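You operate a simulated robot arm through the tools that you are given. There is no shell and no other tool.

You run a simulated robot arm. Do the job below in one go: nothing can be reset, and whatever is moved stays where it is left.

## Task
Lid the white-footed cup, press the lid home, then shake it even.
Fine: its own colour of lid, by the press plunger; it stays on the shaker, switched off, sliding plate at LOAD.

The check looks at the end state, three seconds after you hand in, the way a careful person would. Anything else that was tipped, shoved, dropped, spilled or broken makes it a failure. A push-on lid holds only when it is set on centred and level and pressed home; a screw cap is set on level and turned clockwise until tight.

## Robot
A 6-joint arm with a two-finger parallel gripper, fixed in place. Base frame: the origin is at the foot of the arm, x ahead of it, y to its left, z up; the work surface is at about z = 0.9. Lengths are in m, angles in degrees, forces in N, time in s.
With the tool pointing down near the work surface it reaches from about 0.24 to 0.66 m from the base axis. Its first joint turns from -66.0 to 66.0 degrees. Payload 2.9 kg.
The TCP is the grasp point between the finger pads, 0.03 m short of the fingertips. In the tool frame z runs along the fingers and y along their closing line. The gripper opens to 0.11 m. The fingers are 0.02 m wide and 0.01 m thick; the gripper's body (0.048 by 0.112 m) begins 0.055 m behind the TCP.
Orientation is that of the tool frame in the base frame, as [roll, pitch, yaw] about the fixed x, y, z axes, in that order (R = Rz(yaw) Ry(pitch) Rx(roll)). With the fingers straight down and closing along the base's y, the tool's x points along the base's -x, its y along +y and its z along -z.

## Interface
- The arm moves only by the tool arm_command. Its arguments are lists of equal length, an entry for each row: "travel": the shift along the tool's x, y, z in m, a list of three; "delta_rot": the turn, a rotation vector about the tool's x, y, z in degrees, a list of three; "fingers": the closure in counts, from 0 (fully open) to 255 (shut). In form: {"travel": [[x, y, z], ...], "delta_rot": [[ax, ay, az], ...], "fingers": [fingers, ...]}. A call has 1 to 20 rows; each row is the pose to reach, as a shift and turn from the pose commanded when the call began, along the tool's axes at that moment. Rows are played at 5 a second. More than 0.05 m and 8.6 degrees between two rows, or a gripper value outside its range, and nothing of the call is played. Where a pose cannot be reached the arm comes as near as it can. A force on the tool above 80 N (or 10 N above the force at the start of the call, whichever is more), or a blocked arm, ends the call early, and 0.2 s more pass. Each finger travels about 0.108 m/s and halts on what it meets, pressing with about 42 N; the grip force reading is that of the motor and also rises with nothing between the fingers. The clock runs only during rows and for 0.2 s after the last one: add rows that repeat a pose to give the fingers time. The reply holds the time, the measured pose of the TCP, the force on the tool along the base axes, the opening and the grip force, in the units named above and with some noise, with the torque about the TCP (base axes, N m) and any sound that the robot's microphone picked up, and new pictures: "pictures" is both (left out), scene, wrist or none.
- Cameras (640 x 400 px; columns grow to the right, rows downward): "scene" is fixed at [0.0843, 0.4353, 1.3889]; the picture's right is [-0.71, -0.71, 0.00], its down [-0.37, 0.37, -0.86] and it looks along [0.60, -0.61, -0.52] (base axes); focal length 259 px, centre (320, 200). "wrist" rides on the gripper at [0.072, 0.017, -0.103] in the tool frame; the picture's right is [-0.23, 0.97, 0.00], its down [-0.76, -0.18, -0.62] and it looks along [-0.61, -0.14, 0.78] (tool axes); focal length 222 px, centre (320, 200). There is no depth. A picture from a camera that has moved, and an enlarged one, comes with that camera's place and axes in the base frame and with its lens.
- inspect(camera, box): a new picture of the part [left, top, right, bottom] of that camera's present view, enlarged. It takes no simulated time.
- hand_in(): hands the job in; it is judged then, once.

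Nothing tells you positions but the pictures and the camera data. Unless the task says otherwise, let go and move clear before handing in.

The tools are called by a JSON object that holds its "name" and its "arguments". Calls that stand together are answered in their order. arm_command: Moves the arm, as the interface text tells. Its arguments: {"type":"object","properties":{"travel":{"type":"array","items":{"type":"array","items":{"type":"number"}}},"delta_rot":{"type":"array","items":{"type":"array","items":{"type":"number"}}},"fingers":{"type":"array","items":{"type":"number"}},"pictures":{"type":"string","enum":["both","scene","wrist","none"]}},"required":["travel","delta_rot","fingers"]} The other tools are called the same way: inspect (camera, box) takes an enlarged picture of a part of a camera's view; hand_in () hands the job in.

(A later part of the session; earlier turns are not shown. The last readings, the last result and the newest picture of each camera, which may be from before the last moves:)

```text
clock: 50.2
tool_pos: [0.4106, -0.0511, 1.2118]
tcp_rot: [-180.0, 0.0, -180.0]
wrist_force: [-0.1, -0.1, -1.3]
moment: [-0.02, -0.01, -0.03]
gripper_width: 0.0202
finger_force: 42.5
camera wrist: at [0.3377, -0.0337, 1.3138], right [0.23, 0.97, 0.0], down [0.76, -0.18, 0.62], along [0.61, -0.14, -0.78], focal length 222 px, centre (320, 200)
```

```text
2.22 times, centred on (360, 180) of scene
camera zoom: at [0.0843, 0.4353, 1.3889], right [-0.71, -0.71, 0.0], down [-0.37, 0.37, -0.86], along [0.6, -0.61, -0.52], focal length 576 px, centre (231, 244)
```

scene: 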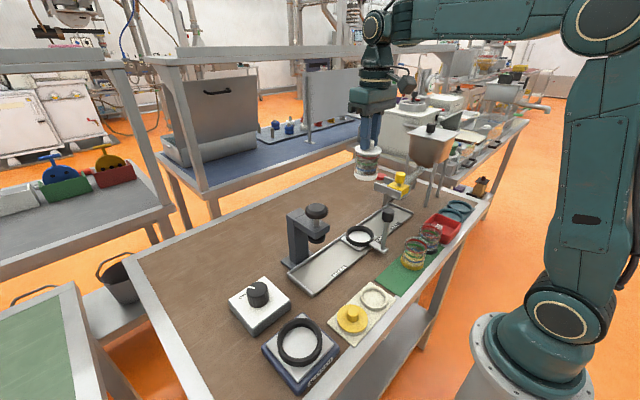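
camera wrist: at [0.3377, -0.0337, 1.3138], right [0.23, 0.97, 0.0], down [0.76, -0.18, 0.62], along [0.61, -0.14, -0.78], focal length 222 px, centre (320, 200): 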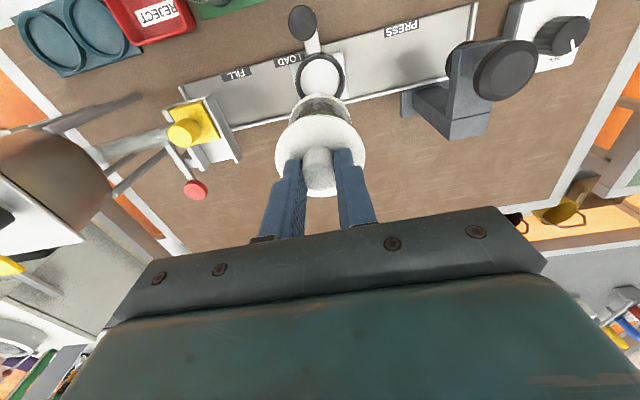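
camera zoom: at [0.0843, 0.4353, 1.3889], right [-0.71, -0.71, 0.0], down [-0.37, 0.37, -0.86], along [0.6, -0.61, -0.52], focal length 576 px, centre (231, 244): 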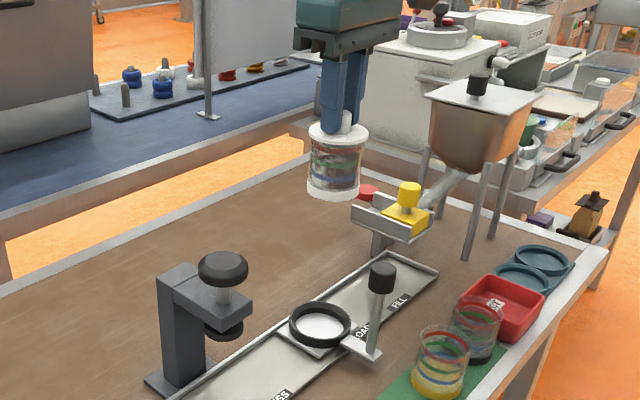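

Cup and lid hang level. I carry it high over the bench to above the shaker ring.

{"name": "arm_command", "arguments": {"travel": [[0.0016, 0.0049, 0], [0.0055, 0.0163, 0], [0.0121, 0.0358, 0], [0.0197, 0.0586, 0], [0.0285, 0.0847, 0], [0.0373, 0.1107, 0], [0.0461, 0.1368, 0], [0.0549, 0.1629, 0], [0.0636, 0.1889, 0], [0.0724, 0.215, 0], [0.0812, 0.241, 0], [0.09, 0.2671, 0], [0.0976, 0.2899, 0], [0.1037, 0.3078, 0], [0.1075, 0.3192, 0], [0.1097, 0.3257, 0], [0.1097, 0.3257, 0]], "delta_rot": [[0, 0, 0], [0, 0, 0], [0, 0, 0], [0, 0, 0], [0, 0, 0], [0, 0, 0], [0, 0, 0], [0, 0, 0], [0, 0, 0], [0, 0, 0], [0, 0, 0], [0, 0, 0], [0, 0, 0], [0, 0, 0], [0, 0, 0], [0, 0, 0], [0, 0, 0]], "fingers": [255, 255, 255, 255, 255, 255, 255, 255, 255, 255, 255, 255, 255, 255, 255, 255, 255]}}

{"name": "inspect", "arguments": {"camera": "wrist", "box": [230, 40, 410, 200]}}

{"name": "inspect", "arguments": {"camera": "scene", "box": [200, 150, 400, 400]}}

```text
clock: 53.8
tool_pos: [0.3009, 0.2766, 1.2118]
tcp_rot: [-179.9, -0.1, 180.0]
wrist_force: [0.8, -0.4, -0.4]
moment: [-0.02, 0.03, -0.02]
gripper_width: 0.0202
finger_force: 41.8
camera wrist: at [0.227, 0.2938, 1.3132], right [0.23, 0.97, 0.0], down [0.76, -0.18, 0.62], along [0.61, -0.14, -0.78], focal length 222 px, centre (320, 200)
```

scene: 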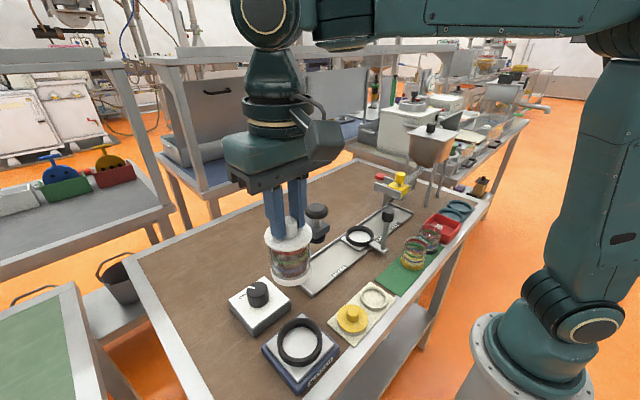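
wrist: 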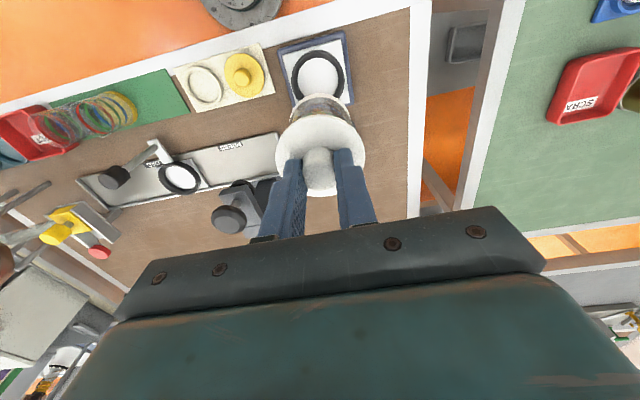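

```text
2.50 times, centred on (320, 120) of wrist
camera zoom: at [0.227, 0.2938, 1.3132], right [0.23, 0.97, 0.0], down [0.76, -0.18, 0.62], along [0.61, -0.14, -0.78], focal length 555 px, centre (320, 400)
```

zoom: 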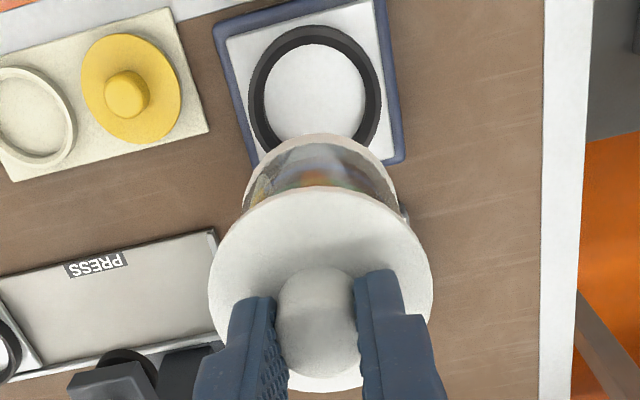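

```text
1.60 times, centred on (300, 275) of scene
camera zoom: at [0.0843, 0.4353, 1.3889], right [-0.71, -0.71, 0.0], down [-0.37, 0.37, -0.86], along [0.6, -0.61, -0.52], focal length 415 px, centre (352, 80)
```

zoom: 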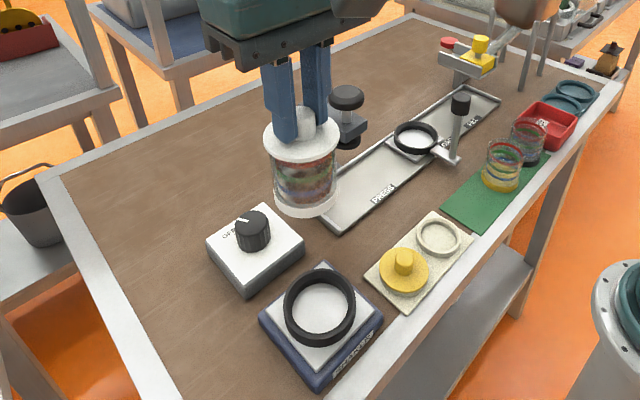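

The ring is a few millimetres from under the cup. I correct and go down partway, then look from a second side as before.

{"name": "arm_command", "arguments": {"travel": [[0.001, -0.0005, 0.01], [0.002, -0.001, 0.03], [0.003, -0.0015, 0.05], [0.004, -0.0024, 0.07], [0.004, -0.0024, 0.09], [0.004, -0.0024, 0.11], [0.004, -0.0024, 0.11]], "delta_rot": [[0, 0, 0], [0, 0, 0], [0, 0, 0], [0, 0, 0], [0, 0, 0], [0, 0, 0], [0, 0, 0]], "fingers": [255, 255, 255, 255, 255, 255, 255]}}

{"name": "inspect", "arguments": {"camera": "wrist", "box": [240, 50, 400, 200]}}

{"name": "inspect", "arguments": {"camera": "scene", "box": [230, 230, 370, 400]}}

```text
clock: 55.4
tool_pos: [0.2949, 0.2726, 1.0993]
tcp_rot: [-180.0, 0.0, 180.0]
wrist_force: [0.3, 0.4, -0.9]
moment: [-0.01, 0.0, 0.01]
gripper_width: 0.0202
finger_force: 41.9
camera wrist: at [0.2231, 0.2902, 1.2019], right [0.23, 0.97, 0.0], down [0.76, -0.18, 0.62], along [0.61, -0.14, -0.78], focal length 222 px, centre (320, 200)
```

scene: 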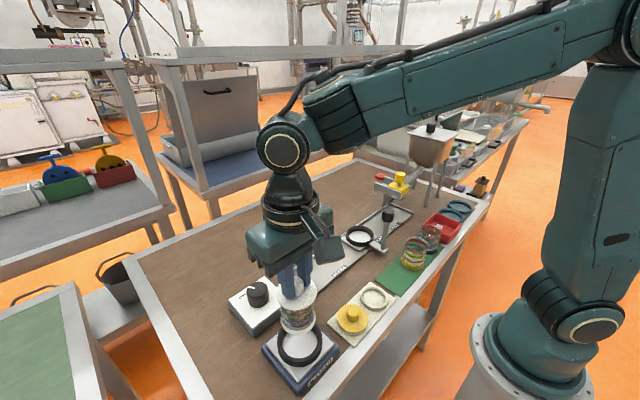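
wrist: 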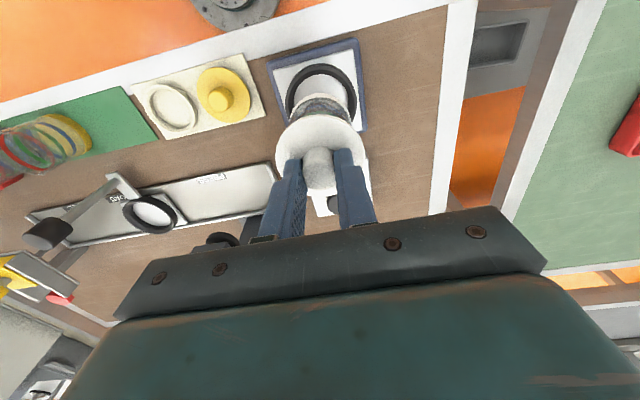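

```text
2.67 times, centred on (320, 125) of wrist
camera zoom: at [0.2231, 0.2902, 1.2019], right [0.23, 0.97, 0.0], down [0.76, -0.18, 0.62], along [0.61, -0.14, -0.78], focal length 592 px, centre (320, 400)
```

zoom: 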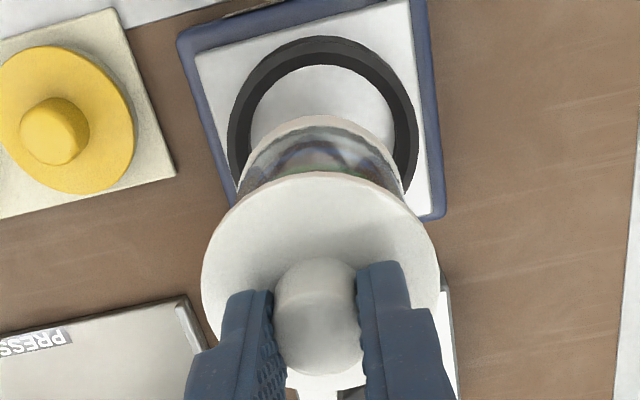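

```text
2.35 times, centred on (300, 315) of scene
camera zoom: at [0.0843, 0.4353, 1.3889], right [-0.71, -0.71, 0.0], down [-0.37, 0.37, -0.86], along [0.6, -0.61, -0.52], focal length 610 px, centre (367, -71)
```

zoom: 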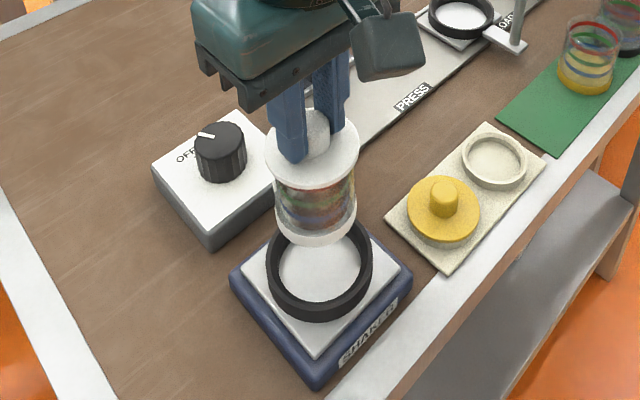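

Lateral alignment is within a millimetre from this side. I turn the tool to look from the other side.

{"name": "arm_command", "arguments": {"travel": [[0, 0, 0], [0, 0, 0], [0, 0, 0], [0, 0, 0], [0, 0, 0], [0, 0, 0], [0, 0, 0], [0, 0, 0], [0, 0, 0], [0, 0, 0], [0, 0, 0]], "delta_rot": [[0, 0, -7.5], [0, 0, -15], [0, 0, -22.5], [0, 0, -30], [0, 0, -37.5], [0, 0, -45], [0, 0, -52.5], [0, 0, -60], [0, 0, -67.5], [0, 0, -75], [0, 0, -75]], "fingers": [255, 255, 255, 255, 255, 255, 255, 255, 255, 255, 255]}}

{"name": "inspect", "arguments": {"camera": "wrist", "box": [240, 50, 400, 200]}}

```text
clock: 57.8
tool_pos: [0.2958, 0.2731, 1.0994]
tcp_rot: [180.0, 0.0, -104.9]
wrist_force: [-0.1, -0.7, -1.4]
moment: [0.02, 0.0, 0.0]
gripper_width: 0.0202
finger_force: 42.3
camera wrist: at [0.2607, 0.2076, 1.2025], right [-0.88, 0.47, 0.0], down [0.37, 0.69, 0.62], along [0.29, 0.55, -0.78], focal length 222 px, centre (320, 200)
```

scene: 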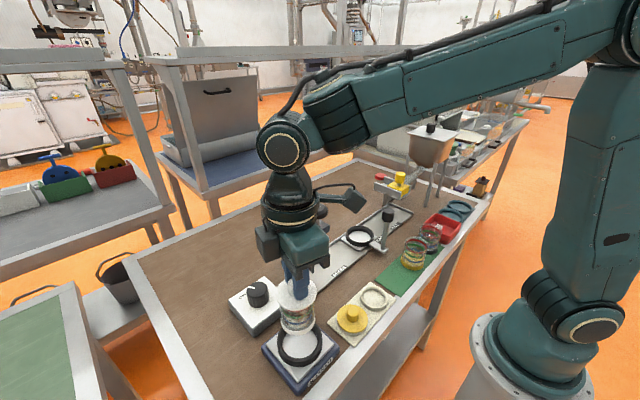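
wrist: 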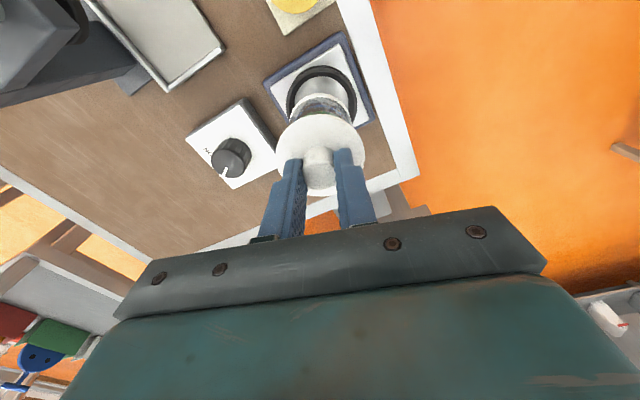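

```text
2.67 times, centred on (320, 125) of wrist
camera zoom: at [0.2607, 0.2076, 1.2025], right [-0.88, 0.47, 0.0], down [0.37, 0.69, 0.62], along [0.29, 0.55, -0.78], focal length 592 px, centre (320, 400)
```

zoom: 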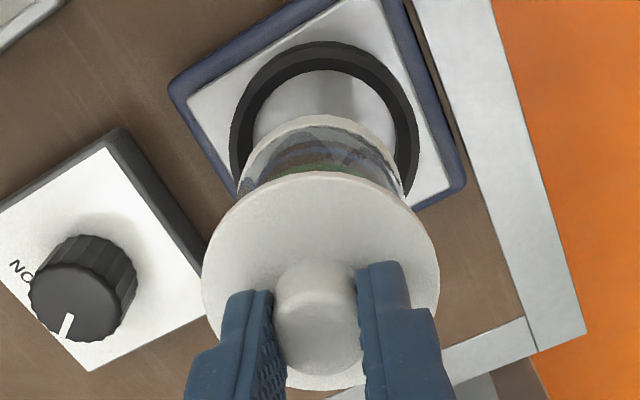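

From here the ring is about 1 mm off. I correct and lower the cup to the ring's mouth.

{"name": "arm_command", "arguments": {"travel": [[-0.0006, 0.0011, 0.015], [-0.0006, 0.0011, 0.03], [-0.0006, 0.0011, 0.04], [-0.0006, 0.0011, 0.045], [-0.0006, 0.0011, 0.045]], "delta_rot": [[0, 0, 0], [0, 0, 0], [0, 0, 0], [0, 0, 0], [0, 0, 0]], "fingers": [255, 255, 255, 255, 255], "pictures": "none"}}

{"name": "inspect", "arguments": {"camera": "wrist", "box": [240, 60, 400, 210]}}

{"name": "inspect", "arguments": {"camera": "scene", "box": [250, 280, 350, 390]}}

```text
clock: 59.0
tool_pos: [0.2954, 0.2741, 1.0556]
tcp_rot: [180.0, -0.1, -105.0]
wrist_force: [-0.1, -0.3, -1.2]
moment: [-0.01, 0.05, -0.02]
gripper_width: 0.0198
finger_force: 41.9
```

```text
2.67 times, centred on (320, 135) of wrist
camera zoom: at [0.2604, 0.2088, 1.1574], right [-0.88, 0.47, 0.0], down [0.37, 0.69, 0.62], along [0.29, 0.55, -0.78], focal length 592 px, centre (320, 373)
```

zoom: 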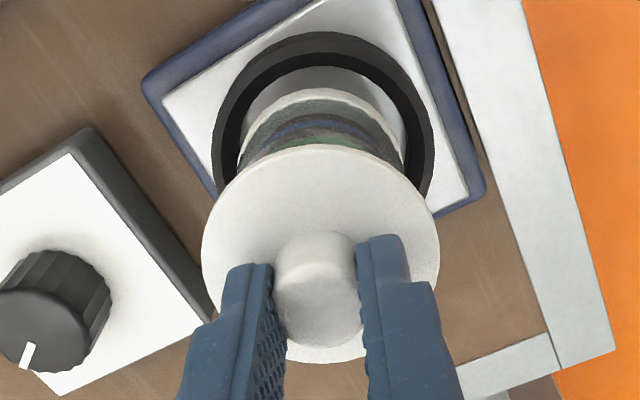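

```text
3.64 times, centred on (300, 335) of scene
camera zoom: at [0.0843, 0.4353, 1.3889], right [-0.71, -0.71, 0.0], down [-0.37, 0.37, -0.86], along [0.6, -0.61, -0.52], focal length 943 px, centre (393, -291)
```

zoom: 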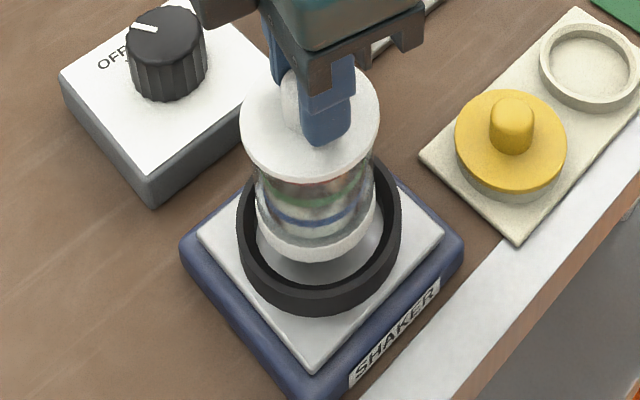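

Well centred from both cameras. I lower into the ring and feel for the floor.

{"name": "arm_command", "arguments": {"travel": [[0, 0, 0.006], [0, 0, 0.012], [0, 0, 0.016], [0, 0, 0.018], [0, 0, 0.018]], "delta_rot": [[0, 0, 0], [0, 0, 0], [0, 0, 0], [0, 0, 0], [0, 0, 0]], "fingers": [255, 255, 255, 255, 255], "pictures": "none"}}

{"name": "inspect", "arguments": {"camera": "scene", "box": [250, 280, 350, 390]}}

```text
clock: 60.2
tool_pos: [0.295, 0.2754, 1.0375]
tcp_rot: [180.0, 0.1, -105.0]
wrist_force: [-0.6, -0.6, -0.7]
moment: [-0.01, 0.02, 0.0]
gripper_width: 0.0202
finger_force: 41.8
```

```text
3.64 times, centred on (300, 335) of scene
camera zoom: at [0.0843, 0.4353, 1.3889], right [-0.71, -0.71, 0.0], down [-0.37, 0.37, -0.86], along [0.6, -0.61, -0.52], focal length 943 px, centre (393, -291)
```

zoom: 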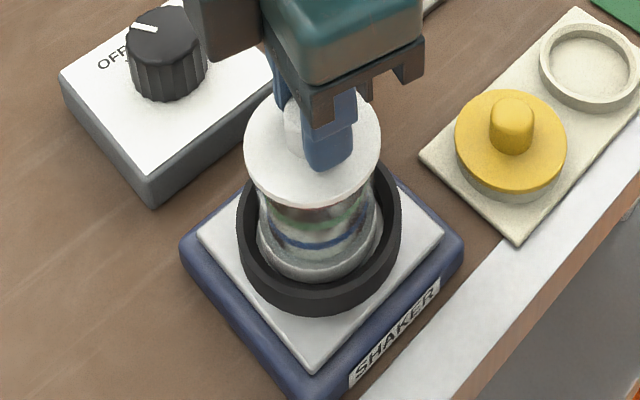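

{"name": "arm_command", "arguments": {"travel": [[0, 0, 0.0015], [0, 0, 0.003], [0, 0, 0.0045], [0, 0, 0.006], [0, 0, 0.006]], "delta_rot": [[0, 0, 0], [0, 0, 0], [0, 0, 0], [0, 0, 0], [0, 0, 0]], "fingers": [255, 255, 255, 255, 255], "pictures": "none"}}

{"name": "inspect", "arguments": {"camera": "scene", "box": [250, 280, 350, 390]}}

```text
clock: 61.4
tool_pos: [0.2963, 0.2747, 1.0324]
tcp_rot: [-179.7, 0.3, -105.1]
wrist_force: [0.3, -0.7, 19.4]
moment: [-0.12, 0.24, -0.02]
gripper_width: 0.0198
finger_force: 42.1
```

```text
3.64 times, centred on (300, 335) of scene
camera zoom: at [0.0842, 0.4351, 1.389], right [-0.71, -0.71, 0.0], down [-0.37, 0.37, -0.86], along [0.6, -0.61, -0.52], focal length 943 px, centre (393, -291)
```

zoom: 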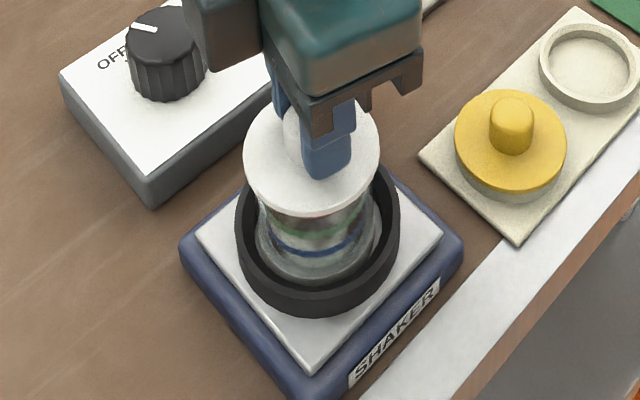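

The cup stands on the shaker floor. I relax the push, open the fingers and rise.

{"name": "arm_command", "arguments": {"travel": [[0, 0, -0.0015], [0, 0, -0.002], [0, 0, -0.002], [0, 0, -0.002], [0, 0, -0.002], [0, 0, -0.002]], "delta_rot": [[0, 0, 0], [0, 0, 0], [0, 0, 0], [0, 0, 0], [0, 0, 0], [0, 0, 0]], "fingers": [255, 255, 200, 160, 139, 139], "pictures": "none"}}

{"name": "arm_command", "arguments": {"travel": [[0, 0, -0.02], [0, 0, -0.06], [0, 0, -0.1], [0, 0, -0.1]], "delta_rot": [[0, 0, 0], [0, 0, 0], [0, 0, 0], [0, 0, 0]], "fingers": [139, 139, 139, 139]}}

{"name": "inspect", "arguments": {"camera": "scene", "box": [250, 280, 350, 390]}}

{"name": "inspect", "arguments": {"camera": "wrist", "box": [140, 50, 400, 210]}}

```text
clock: 62.8
tool_pos: [0.2965, 0.2744, 1.0334]
tcp_rot: [179.9, 0.0, -105.1]
wrist_force: [-0.4, 0.7, 0.6]
moment: [-0.04, -0.03, 0.03]
gripper_width: 0.0501
finger_force: 0.2
```

```text
clock: 63.8
tool_pos: [0.2965, 0.273, 1.1376]
tcp_rot: [179.9, 0.0, -105.0]
wrist_force: [0.1, 0.6, 0.2]
moment: [-0.01, 0.01, -0.01]
gripper_width: 0.0503
finger_force: 0.1
camera wrist: at [0.2597, 0.2081, 1.2389], right [-0.88, 0.47, 0.0], down [0.37, 0.69, 0.62], along [0.29, 0.55, -0.78], focal length 222 px, centre (320, 200)
```

scene: 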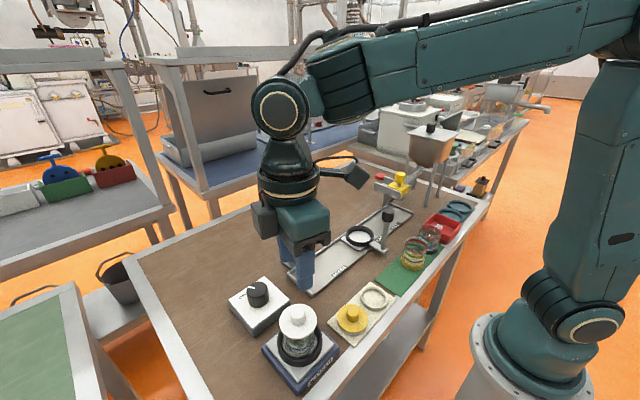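
wrist: 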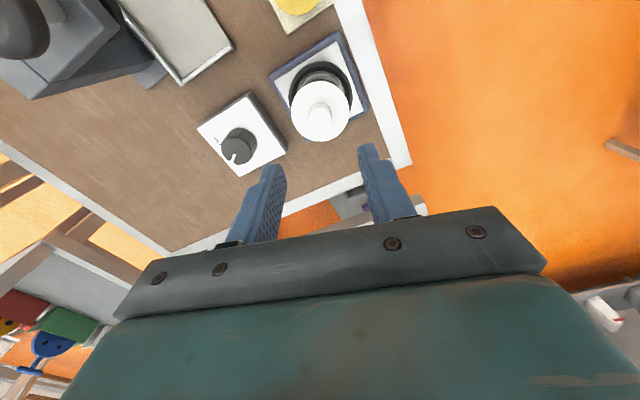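

```text
3.64 times, centred on (300, 335) of scene
camera zoom: at [0.0843, 0.4352, 1.3889], right [-0.71, -0.71, 0.0], down [-0.37, 0.37, -0.86], along [0.6, -0.61, -0.52], focal length 943 px, centre (393, -291)
```

zoom: 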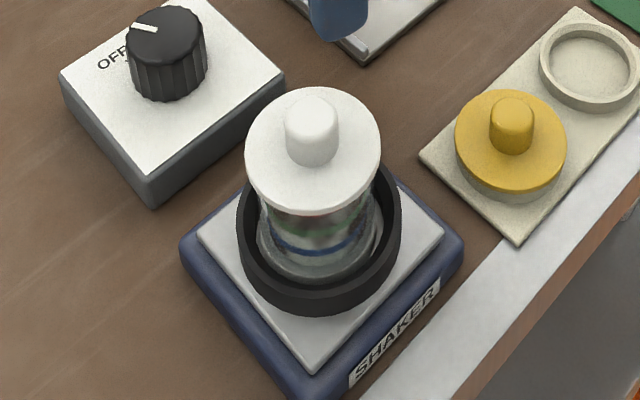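

```text
2.46 times, centred on (270, 130) of wrist
camera zoom: at [0.2597, 0.2081, 1.2389], right [-0.88, 0.47, 0.0], down [0.37, 0.69, 0.62], along [0.29, 0.55, -0.78], focal length 547 px, centre (443, 372)
```

zoom: 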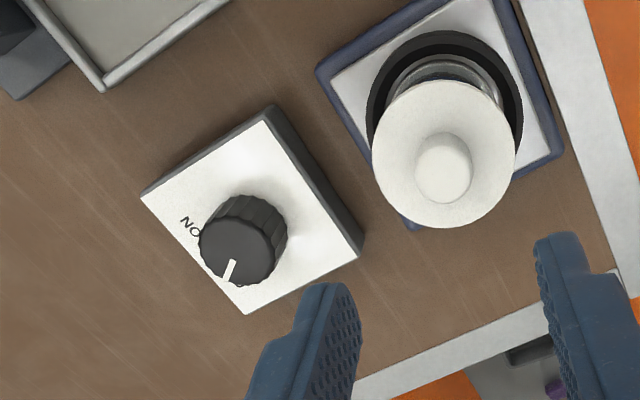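

The cup stands in the shaker ring, lid on. Next is the switch at about (0.4245, 0.2745): its pointer is at OFF, with ON about 55° clockwise. I move above it, turning the tool so that the knob turn stays in a comfortable range.

{"name": "arm_command", "arguments": {"travel": [[-0.0058, -0.0209, 0], [-0.0115, -0.0417, 0], [-0.0173, -0.0626, 0], [-0.023, -0.0835, 0], [-0.0288, -0.1043, 0], [-0.0345, -0.1252, 0.0], [-0.0345, -0.1252, 0.03], [-0.0345, -0.1252, 0.03]], "delta_rot": [[0, 0, 8], [0, 0, 16], [0, 0, 24], [0, 0, 32], [0, 0, 40], [0, 0, 48], [0, 0, 48], [0, 0, 48]], "fingers": [110, 80, 80, 80, 80, 80, 80, 80]}}

{"name": "inspect", "arguments": {"camera": "wrist", "box": [230, 60, 410, 200]}}

{"name": "inspect", "arguments": {"camera": "scene", "box": [210, 240, 330, 360]}}

```text
clock: 65.6
tool_pos: [0.4259, 0.2737, 1.104]
tcp_rot: [-180.0, 0.0, -153.2]
wrist_force: [-0.2, -0.2, 0.0]
moment: [0.01, 0.01, 0.0]
gripper_width: 0.0756
finger_force: 0.0
camera wrist: at [0.3536, 0.2563, 1.2063], right [-0.24, 0.97, 0.0], down [0.76, 0.19, 0.62], along [0.61, 0.15, -0.78], focal length 222 px, centre (320, 200)
```

scene: 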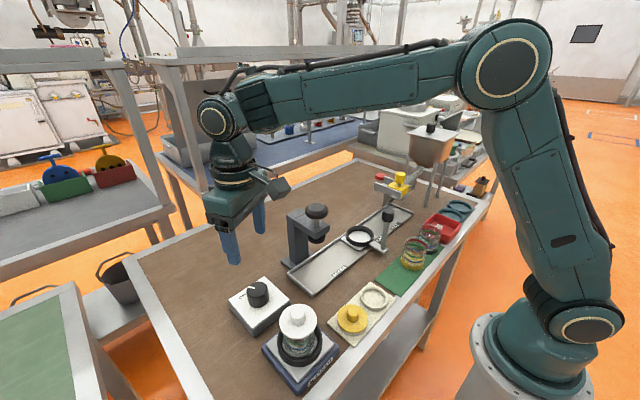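
wrist: 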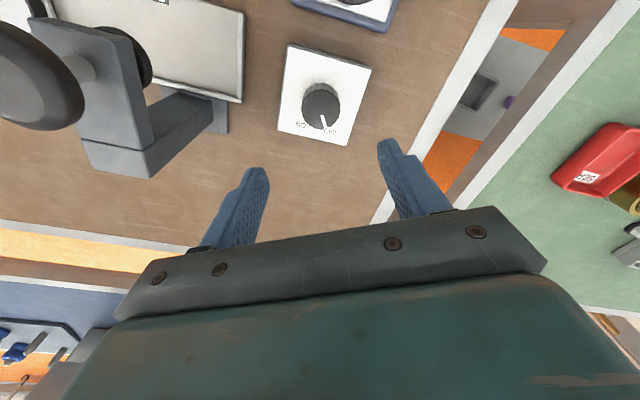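

```text
2.86 times, centred on (320, 130) of wrist
camera zoom: at [0.3536, 0.2563, 1.2063], right [-0.24, 0.97, 0.0], down [0.76, 0.19, 0.62], along [0.61, 0.15, -0.78], focal length 635 px, centre (320, 400)
```

zoom: 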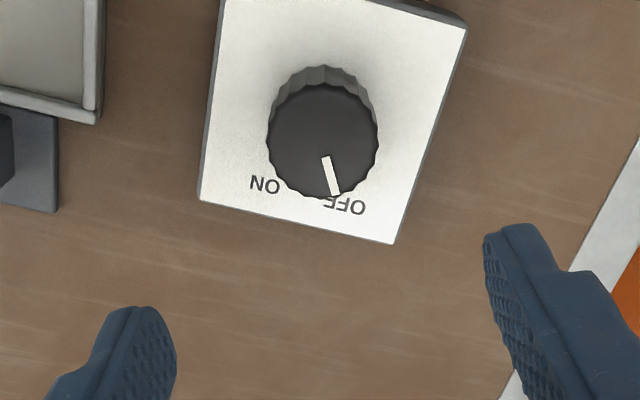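

```text
3.33 times, centred on (270, 300) of scene
camera zoom: at [0.0843, 0.4353, 1.3889], right [-0.71, -0.71, 0.0], down [-0.37, 0.37, -0.86], along [0.6, -0.61, -0.52], focal length 864 px, centre (487, -133)
```

zoom: 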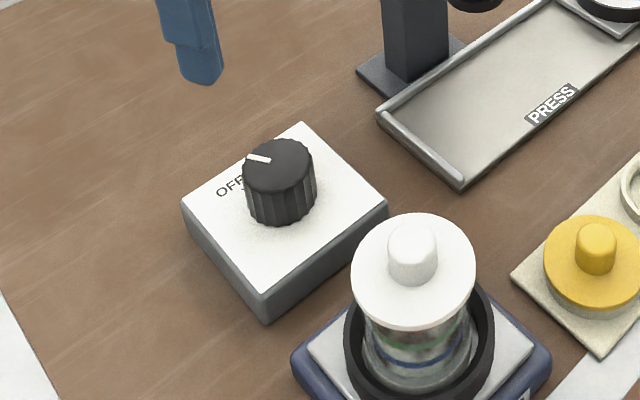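

{"name": "arm_command", "arguments": {"travel": [[0.0025, 0.001, 0.03], [0.0025, 0.001, 0.06], [0.0025, 0.001, 0.073], [0.0025, 0.001, 0.073]], "delta_rot": [[0, 0, 0], [0, 0, 0], [0, 0, 0], [0, 0, 0]], "fingers": [80, 80, 80, 80]}}

{"name": "inspect", "arguments": {"camera": "wrist", "box": [230, 70, 410, 210]}}

{"name": "inspect", "arguments": {"camera": "scene", "box": [210, 220, 330, 340]}}

```text
clock: 66.6
tool_pos: [0.4218, 0.275, 1.031]
tcp_rot: [180.0, 0.0, -153.0]
wrist_force: [0.6, 0.5, 0.1]
moment: [-0.01, -0.01, -0.02]
gripper_width: 0.0758
finger_force: 0.1
camera wrist: at [0.3493, 0.2564, 1.1337], right [-0.24, 0.97, 0.0], down [0.76, 0.19, 0.62], along [0.61, 0.15, -0.78], focal length 222 px, centre (320, 200)
```

scene: 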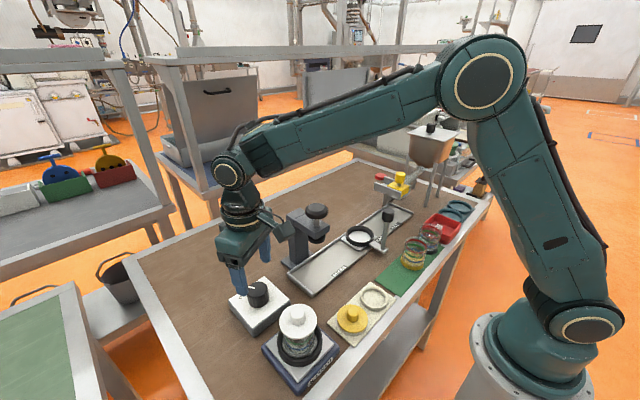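
wrist: 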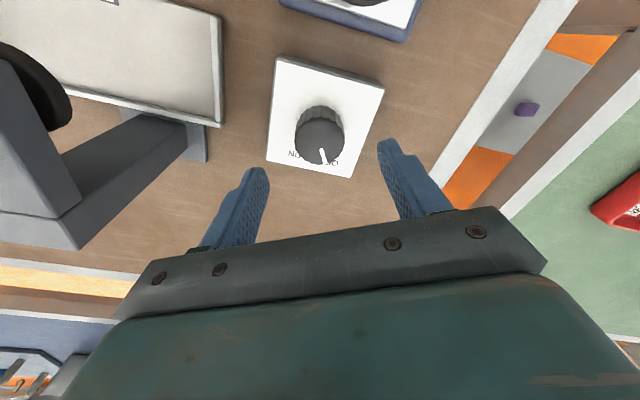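

```text
2.86 times, centred on (320, 140) of wrist
camera zoom: at [0.3493, 0.2564, 1.1337], right [-0.24, 0.97, 0.0], down [0.76, 0.19, 0.62], along [0.61, 0.15, -0.78], focal length 635 px, centre (320, 371)
```

zoom: 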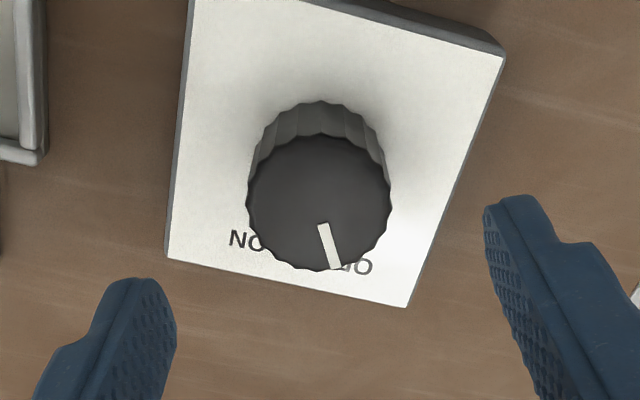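

```text
3.33 times, centred on (270, 280) of scene
camera zoom: at [0.0843, 0.4353, 1.3889], right [-0.71, -0.71, 0.0], down [-0.37, 0.37, -0.86], along [0.6, -0.61, -0.52], focal length 864 px, centre (487, -67)
```

zoom: 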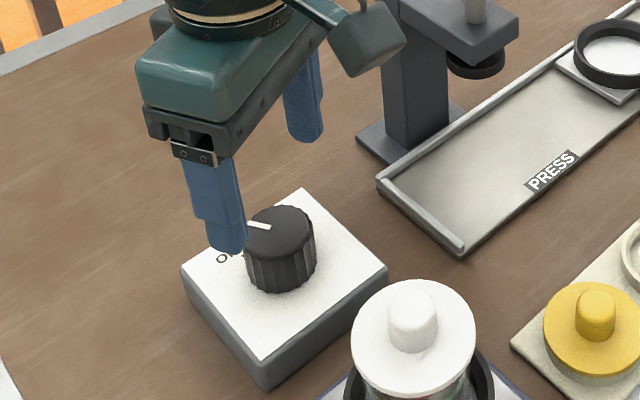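

The knob is centred under the tool. I go down around it and close.

{"name": "arm_command", "arguments": {"travel": [[0.0, 0, 0.025], [0.0, 0, 0.045], [0.0, 0, 0.0555], [0, 0, 0.0555], [0, 0, 0.0555], [0, 0, 0.0555], [0, 0, 0.0555]], "delta_rot": [[0, 0, 0], [0, 0, 0], [0, 0, 0], [0, 0, 0], [0, 0, 0], [0, 0, 0], [0, 0, 0]], "fingers": [80, 80, 80, 110, 150, 190, 190]}}

{"name": "inspect", "arguments": {"camera": "wrist", "box": [230, 90, 410, 230]}}

{"name": "inspect", "arguments": {"camera": "scene", "box": [210, 220, 330, 340]}}

```text
clock: 68.2
tool_pos: [0.4231, 0.2731, 0.9766]
tcp_rot: [-179.9, 0.0, -153.1]
wrist_force: [2.9, -5.5, -2.9]
moment: [0.36, -0.09, -0.05]
gripper_width: 0.0416
finger_force: 44.9
camera wrist: at [0.35, 0.2558, 1.0782], right [-0.24, 0.97, 0.0], down [0.76, 0.19, 0.62], along [0.61, 0.15, -0.78], focal length 222 px, centre (320, 200)
```

scene: 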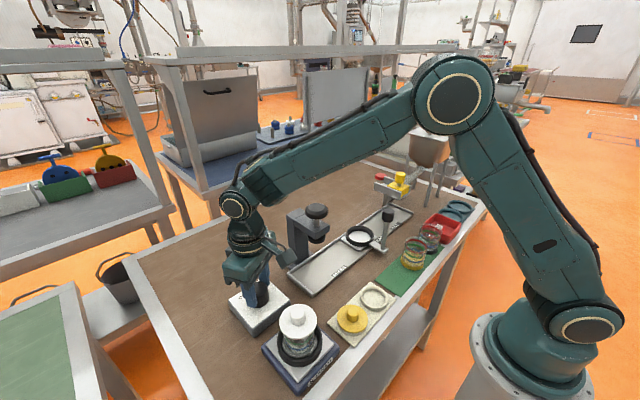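
wrist: 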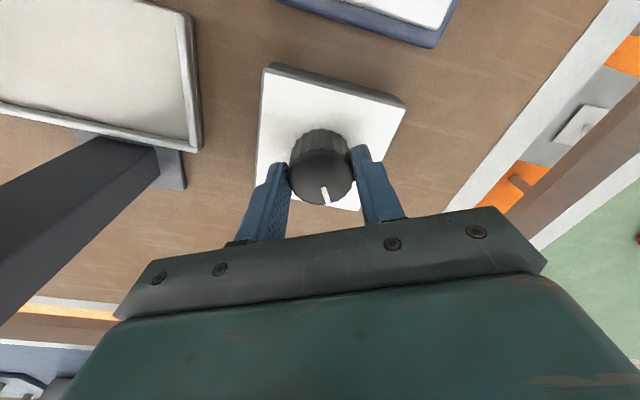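

```text
2.86 times, centred on (320, 160) of wrist
camera zoom: at [0.35, 0.2558, 1.0782], right [-0.24, 0.97, 0.0], down [0.76, 0.19, 0.62], along [0.61, 0.15, -0.78], focal length 635 px, centre (320, 314)
```

zoom: 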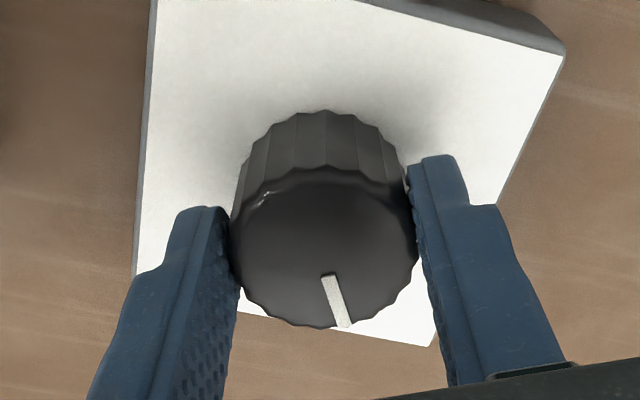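

```text
3.33 times, centred on (270, 280) of scene
camera zoom: at [0.0845, 0.4351, 1.389], right [-0.71, -0.71, 0.0], down [-0.37, 0.37, -0.86], along [0.6, -0.61, -0.52], focal length 864 px, centre (487, -67)
```

zoom: 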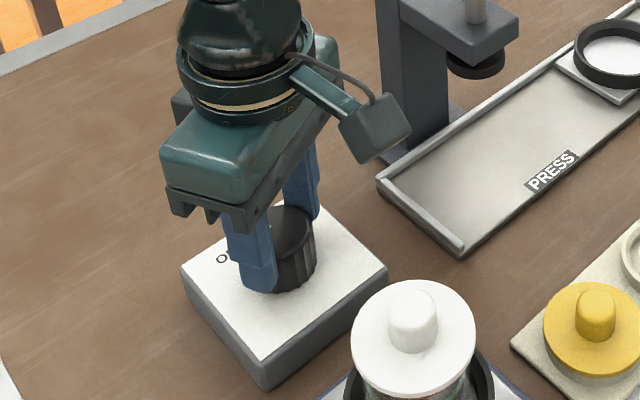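

Knob gripped. I turn it clockwise 55° to ON.

{"name": "arm_command", "arguments": {"travel": [[0, 0, 0], [0, 0, 0], [0, 0, 0], [0, 0, 0], [0, 0, 0], [0, 0, 0], [0, 0, 0], [0, 0, 0], [0, 0, 0], [0, 0, 0], [0, 0, 0]], "delta_rot": [[0, 0, 6], [0, 0, 12], [0, 0, 18], [0, 0, 24], [0, 0, 30], [0, 0, 36], [0, 0, 42], [0, 0, 48], [0, 0, 54], [0, 0, 56], [0, 0, 56]], "fingers": [190, 190, 190, 190, 190, 190, 190, 190, 190, 190, 190]}}

{"name": "inspect", "arguments": {"camera": "wrist", "box": [230, 90, 410, 230]}}

{"name": "inspect", "arguments": {"camera": "scene", "box": [230, 250, 350, 390]}}

```text
clock: 70.6
tool_pos: [0.4226, 0.2747, 0.976]
tcp_rot: [179.8, 0.2, 151.0]
wrist_force: [-0.4, 6.8, 17.4]
moment: [-0.31, -0.45, -0.02]
gripper_width: 0.0416
finger_force: 45.1
camera wrist: at [0.3667, 0.3256, 1.078], right [0.67, 0.74, 0.0], down [0.58, -0.53, 0.62], along [0.46, -0.42, -0.78], focal length 222 px, centre (320, 200)
```

scene: 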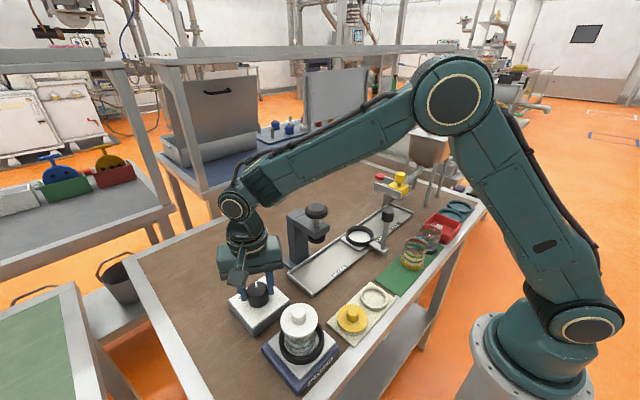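
wrist: 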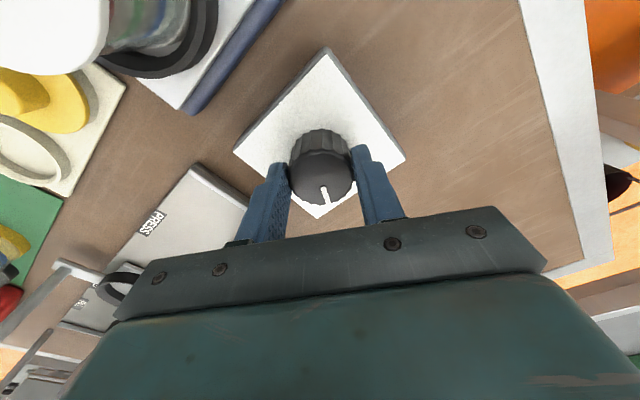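

```text
2.86 times, centred on (320, 160) of wrist
camera zoom: at [0.3667, 0.3256, 1.078], right [0.67, 0.74, 0.0], down [0.58, -0.53, 0.62], along [0.46, -0.42, -0.78], focal length 635 px, centre (320, 314)
```

zoom: 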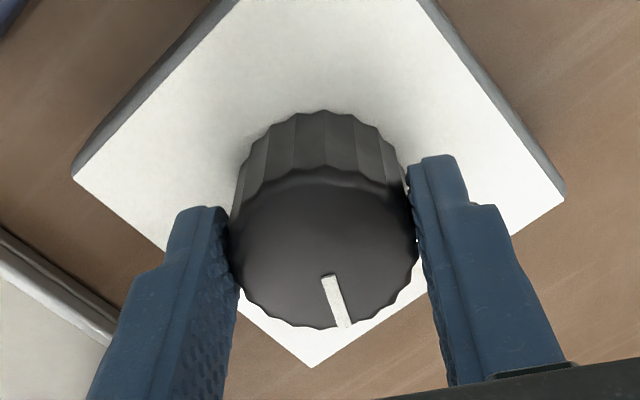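

```text
2.86 times, centred on (290, 320) of scene
camera zoom: at [0.0841, 0.4353, 1.3889], right [-0.71, -0.71, 0.0], down [-0.37, 0.37, -0.86], along [0.6, -0.61, -0.52], focal length 741 px, centre (406, -143)
```

zoom: 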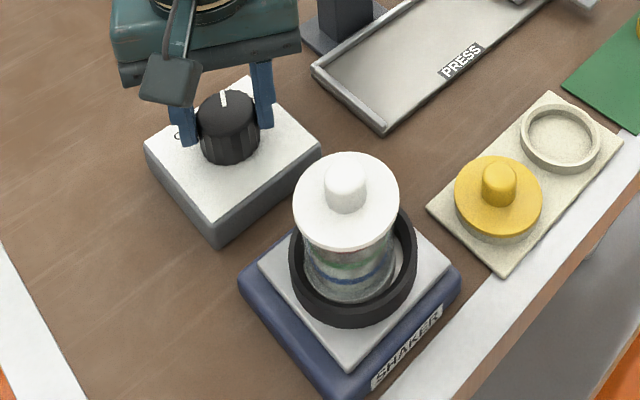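

The knob turned with the grip. I hold it there and watch whether the shaker runs.

{"name": "arm_command", "arguments": {"travel": [[0, 0, 0], [0, 0, 0]], "delta_rot": [[0, 0, 0], [0, 0, 0]], "fingers": [190, 190], "pictures": "none"}}

{"name": "inspect", "arguments": {"camera": "scene", "box": [230, 280, 350, 390]}}

{"name": "arm_command", "arguments": {"travel": [[0, 0, 0]], "delta_rot": [[0, 0, 0]], "fingers": [190], "pictures": "none"}}

{"name": "inspect", "arguments": {"camera": "scene", "box": [230, 280, 350, 390]}}

```text
clock: 71.2
tool_pos: [0.4219, 0.2759, 0.9755]
tcp_rot: [179.7, 0.1, 151.1]
wrist_force: [2.2, 9.8, 20.8]
moment: [-0.08, 0.08, 0.01]
gripper_width: 0.0417
finger_force: 45.3
```

```text
3.64 times, centred on (290, 335) of scene
camera zoom: at [0.0841, 0.4353, 1.3889], right [-0.71, -0.71, 0.0], down [-0.37, 0.37, -0.86], along [0.6, -0.61, -0.52], focal length 943 px, centre (429, -291)
```

zoom: 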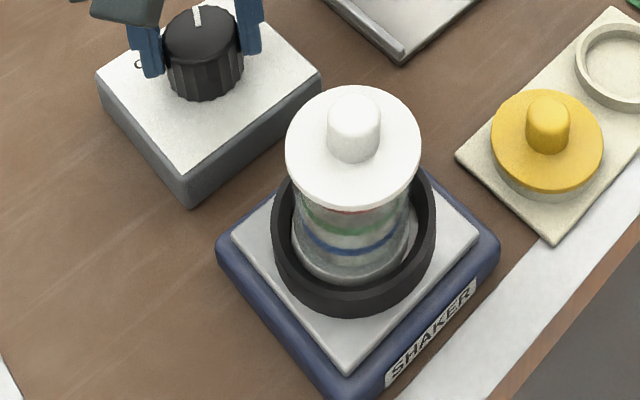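

```text
clock: 71.6
tool_pos: [0.4232, 0.2757, 0.9751]
tcp_rot: [179.8, 0.1, 151.0]
wrist_force: [1.4, 11.7, 22.7]
moment: [0.11, 0.08, -0.01]
gripper_width: 0.0414
finger_force: 44.6
```

```text
3.64 times, centred on (290, 335) of scene
camera zoom: at [0.084, 0.4354, 1.3889], right [-0.71, -0.71, 0.0], down [-0.37, 0.37, -0.86], along [0.6, -0.61, -0.52], focal length 943 px, centre (429, -291)
```

zoom: 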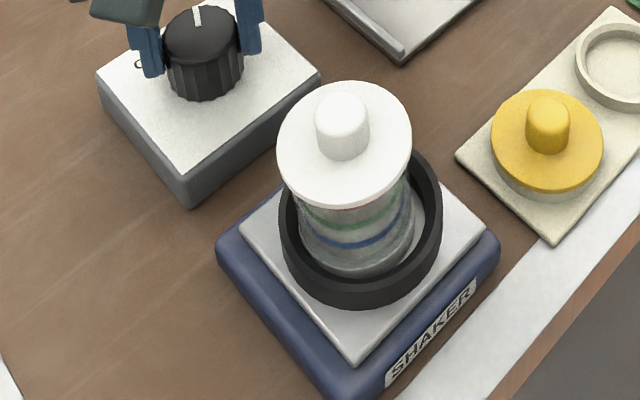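

The shaker is running (platform and cup move). I let go of the knob, leaving it at ON, and watch the contents.

{"name": "arm_command", "arguments": {"travel": [[0, 0, 0], [0, 0, 0], [0, 0, 0], [0, 0, -0.02], [0, 0, -0.05], [0, 0, -0.05]], "delta_rot": [[0, 0, 0], [0, 0, 0], [0, 0, 0], [0, 0, 0], [0, 0, 0], [0, 0, 0]], "fingers": [150, 110, 90, 90, 90, 90]}}

{"name": "inspect", "arguments": {"camera": "scene", "box": [270, 295, 330, 370]}}

{"name": "inspect", "arguments": {"camera": "wrist", "box": [230, 60, 410, 220]}}

```text
clock: 73.0
tool_pos: [0.4209, 0.2748, 1.0261]
tcp_rot: [-180.0, -0.1, 150.9]
wrist_force: [0.4, -0.5, 0.1]
moment: [0.01, 0.0, 0.03]
gripper_width: 0.0712
finger_force: 0.1
camera wrist: at [0.366, 0.3243, 1.1278], right [0.67, 0.74, 0.0], down [0.58, -0.52, 0.62], along [0.46, -0.42, -0.78], focal length 222 px, centre (320, 200)
```

scene: 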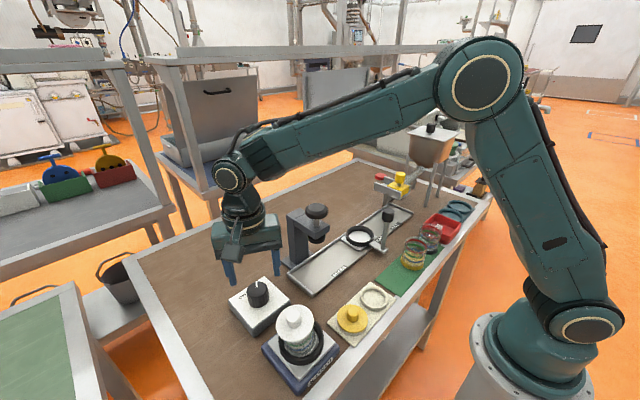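
wrist: 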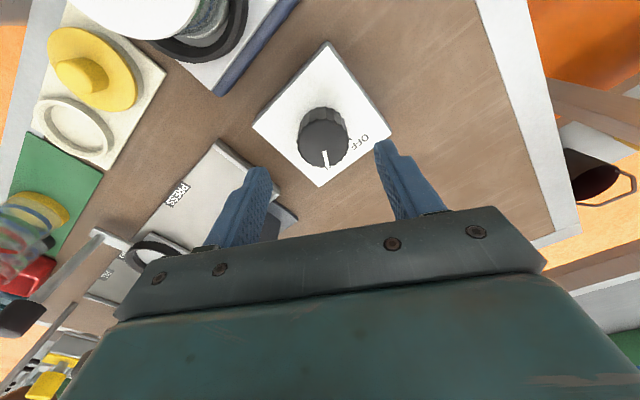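

```text
5.33 times, centred on (300, 332) of scene
camera zoom: at [0.0843, 0.4352, 1.3889], right [-0.71, -0.71, 0.0], down [-0.37, 0.37, -0.86], along [0.6, -0.61, -0.52], focal length 1383 px, centre (427, -507)
```

zoom: 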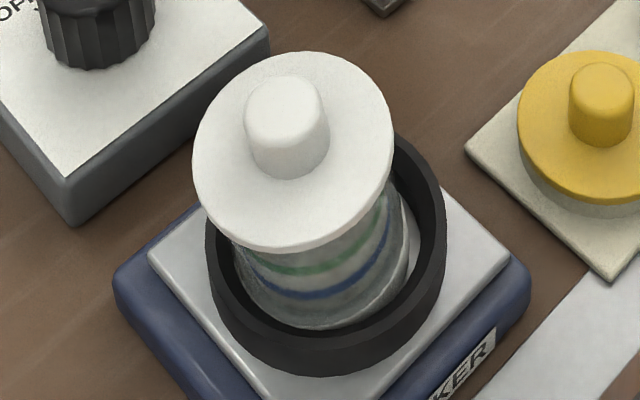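

```text
2.50 times, centred on (320, 140) of wrist
camera zoom: at [0.366, 0.3243, 1.1278], right [0.67, 0.74, 0.0], down [0.58, -0.52, 0.62], along [0.46, -0.42, -0.78], focal length 555 px, centre (320, 350)
```

zoom: 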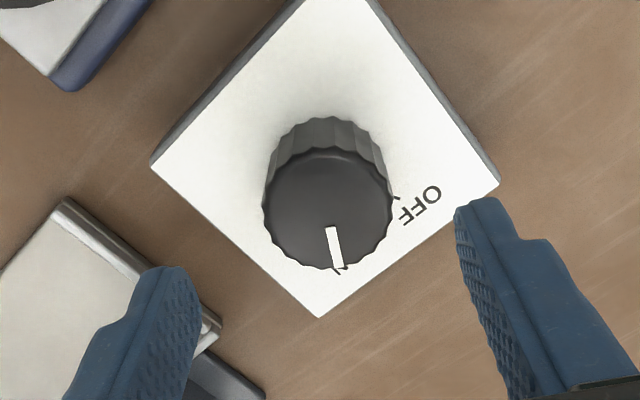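

The shaker runs, but the cup seems to rock in the ring. I take quick looks to judge it.

{"name": "arm_command", "arguments": {"travel": [[0, 0, 0]], "delta_rot": [[0, 0, 0]], "fingers": [90], "pictures": "none"}}

{"name": "inspect", "arguments": {"camera": "scene", "box": [270, 295, 330, 370]}}

{"name": "inspect", "arguments": {"camera": "wrist", "box": [60, 0, 320, 160]}}

```text
clock: 73.4
tool_pos: [0.4213, 0.2743, 1.0254]
tcp_rot: [179.9, 0.0, 150.9]
wrist_force: [-0.2, 0.2, -0.3]
moment: [-0.02, 0.05, -0.01]
gripper_width: 0.0712
finger_force: 0.2
```

```text
5.33 times, centred on (300, 332) of scene
camera zoom: at [0.0843, 0.4353, 1.3889], right [-0.71, -0.71, 0.0], down [-0.37, 0.37, -0.86], along [0.6, -0.61, -0.52], focal length 1383 px, centre (427, -507)
```

zoom: 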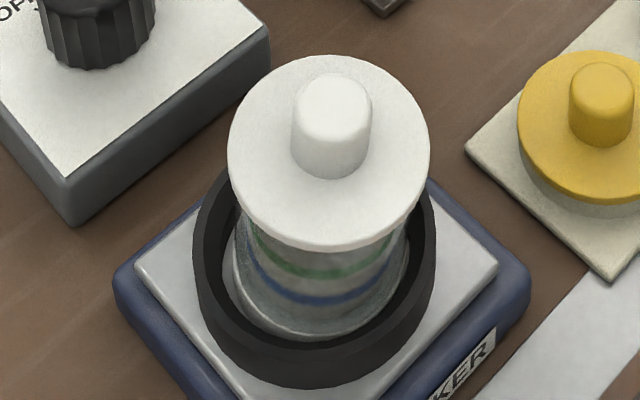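

```text
2.46 times, centred on (190, 80) of wrist
camera zoom: at [0.3661, 0.3244, 1.1276], right [0.67, 0.74, 0.0], down [0.58, -0.52, 0.62], along [0.46, -0.42, -0.78], focal length 547 px, centre (640, 495)
```

zoom: 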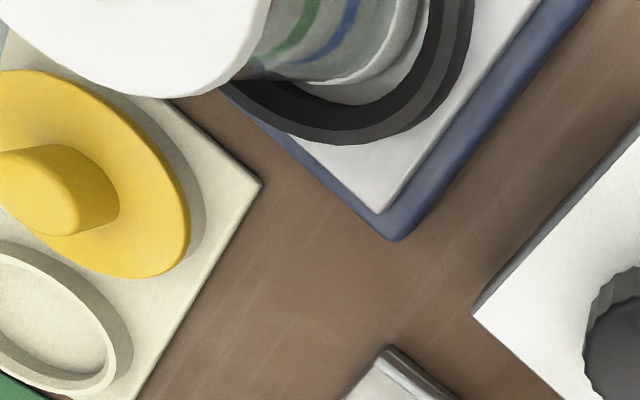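

{"name": "arm_command", "arguments": {"travel": [[0, 0, 0], [0, 0, 0], [0, 0, 0], [0, 0, 0]], "delta_rot": [[0, 0, 0], [0, 0, 0], [0, 0, 0], [0, 0, 0]], "fingers": [90, 90, 90, 90], "pictures": "none"}}

{"name": "inspect", "arguments": {"camera": "scene", "box": [280, 325, 325, 365]}}

{"name": "arm_command", "arguments": {"travel": [[0, 0, 0], [0, 0, 0], [0, 0, 0]], "delta_rot": [[0, 0, 0], [0, 0, 0], [0, 0, 0]], "fingers": [90, 90, 90], "pictures": "none"}}

{"name": "inspect", "arguments": {"camera": "scene", "box": [270, 295, 330, 370]}}

```text
clock: 74.4
tool_pos: [0.4211, 0.2749, 1.0255]
tcp_rot: [180.0, 0.0, 151.1]
wrist_force: [0.6, -0.9, 0.1]
moment: [-0.02, 0.04, -0.03]
gripper_width: 0.0714
finger_force: 0.0
```

```text
10.00 times, centred on (302, 345) of scene
camera zoom: at [0.0843, 0.4353, 1.3889], right [-0.71, -0.71, 0.0], down [-0.37, 0.37, -0.86], along [0.6, -0.61, -0.52], focal length 2594 px, centre (495, -1250)
```

zoom: 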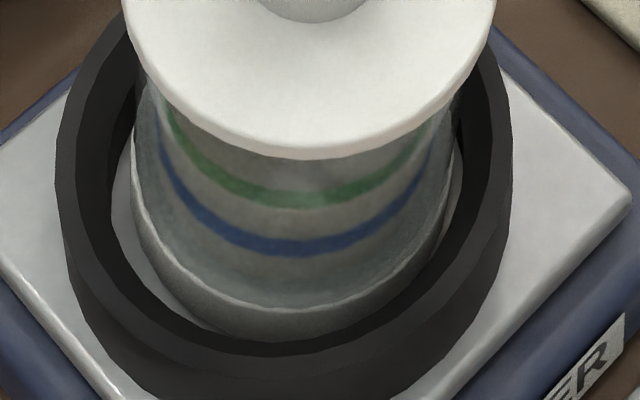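

```text
clock: 75.2
tool_pos: [0.4208, 0.2739, 1.0252]
tcp_rot: [-180.0, 0.0, 151.0]
wrist_force: [0.3, -0.3, -1.2]
moment: [-0.01, -0.02, 0.01]
gripper_width: 0.0713
finger_force: 0.0
```

```text
5.33 times, centred on (300, 332) of scene
camera zoom: at [0.0843, 0.4353, 1.3889], right [-0.71, -0.71, 0.0], down [-0.37, 0.37, -0.86], along [0.6, -0.61, -0.52], focal length 1383 px, centre (427, -507)
```

zoom: 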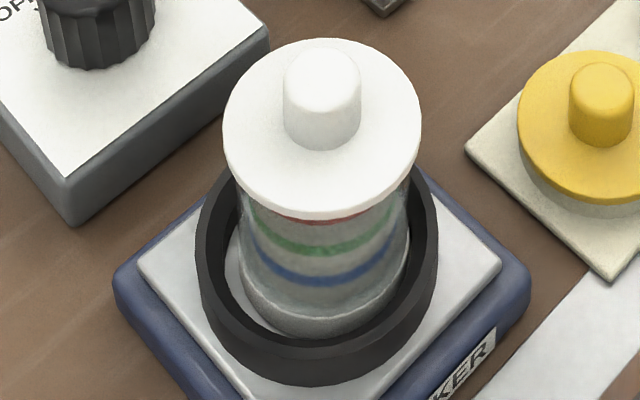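

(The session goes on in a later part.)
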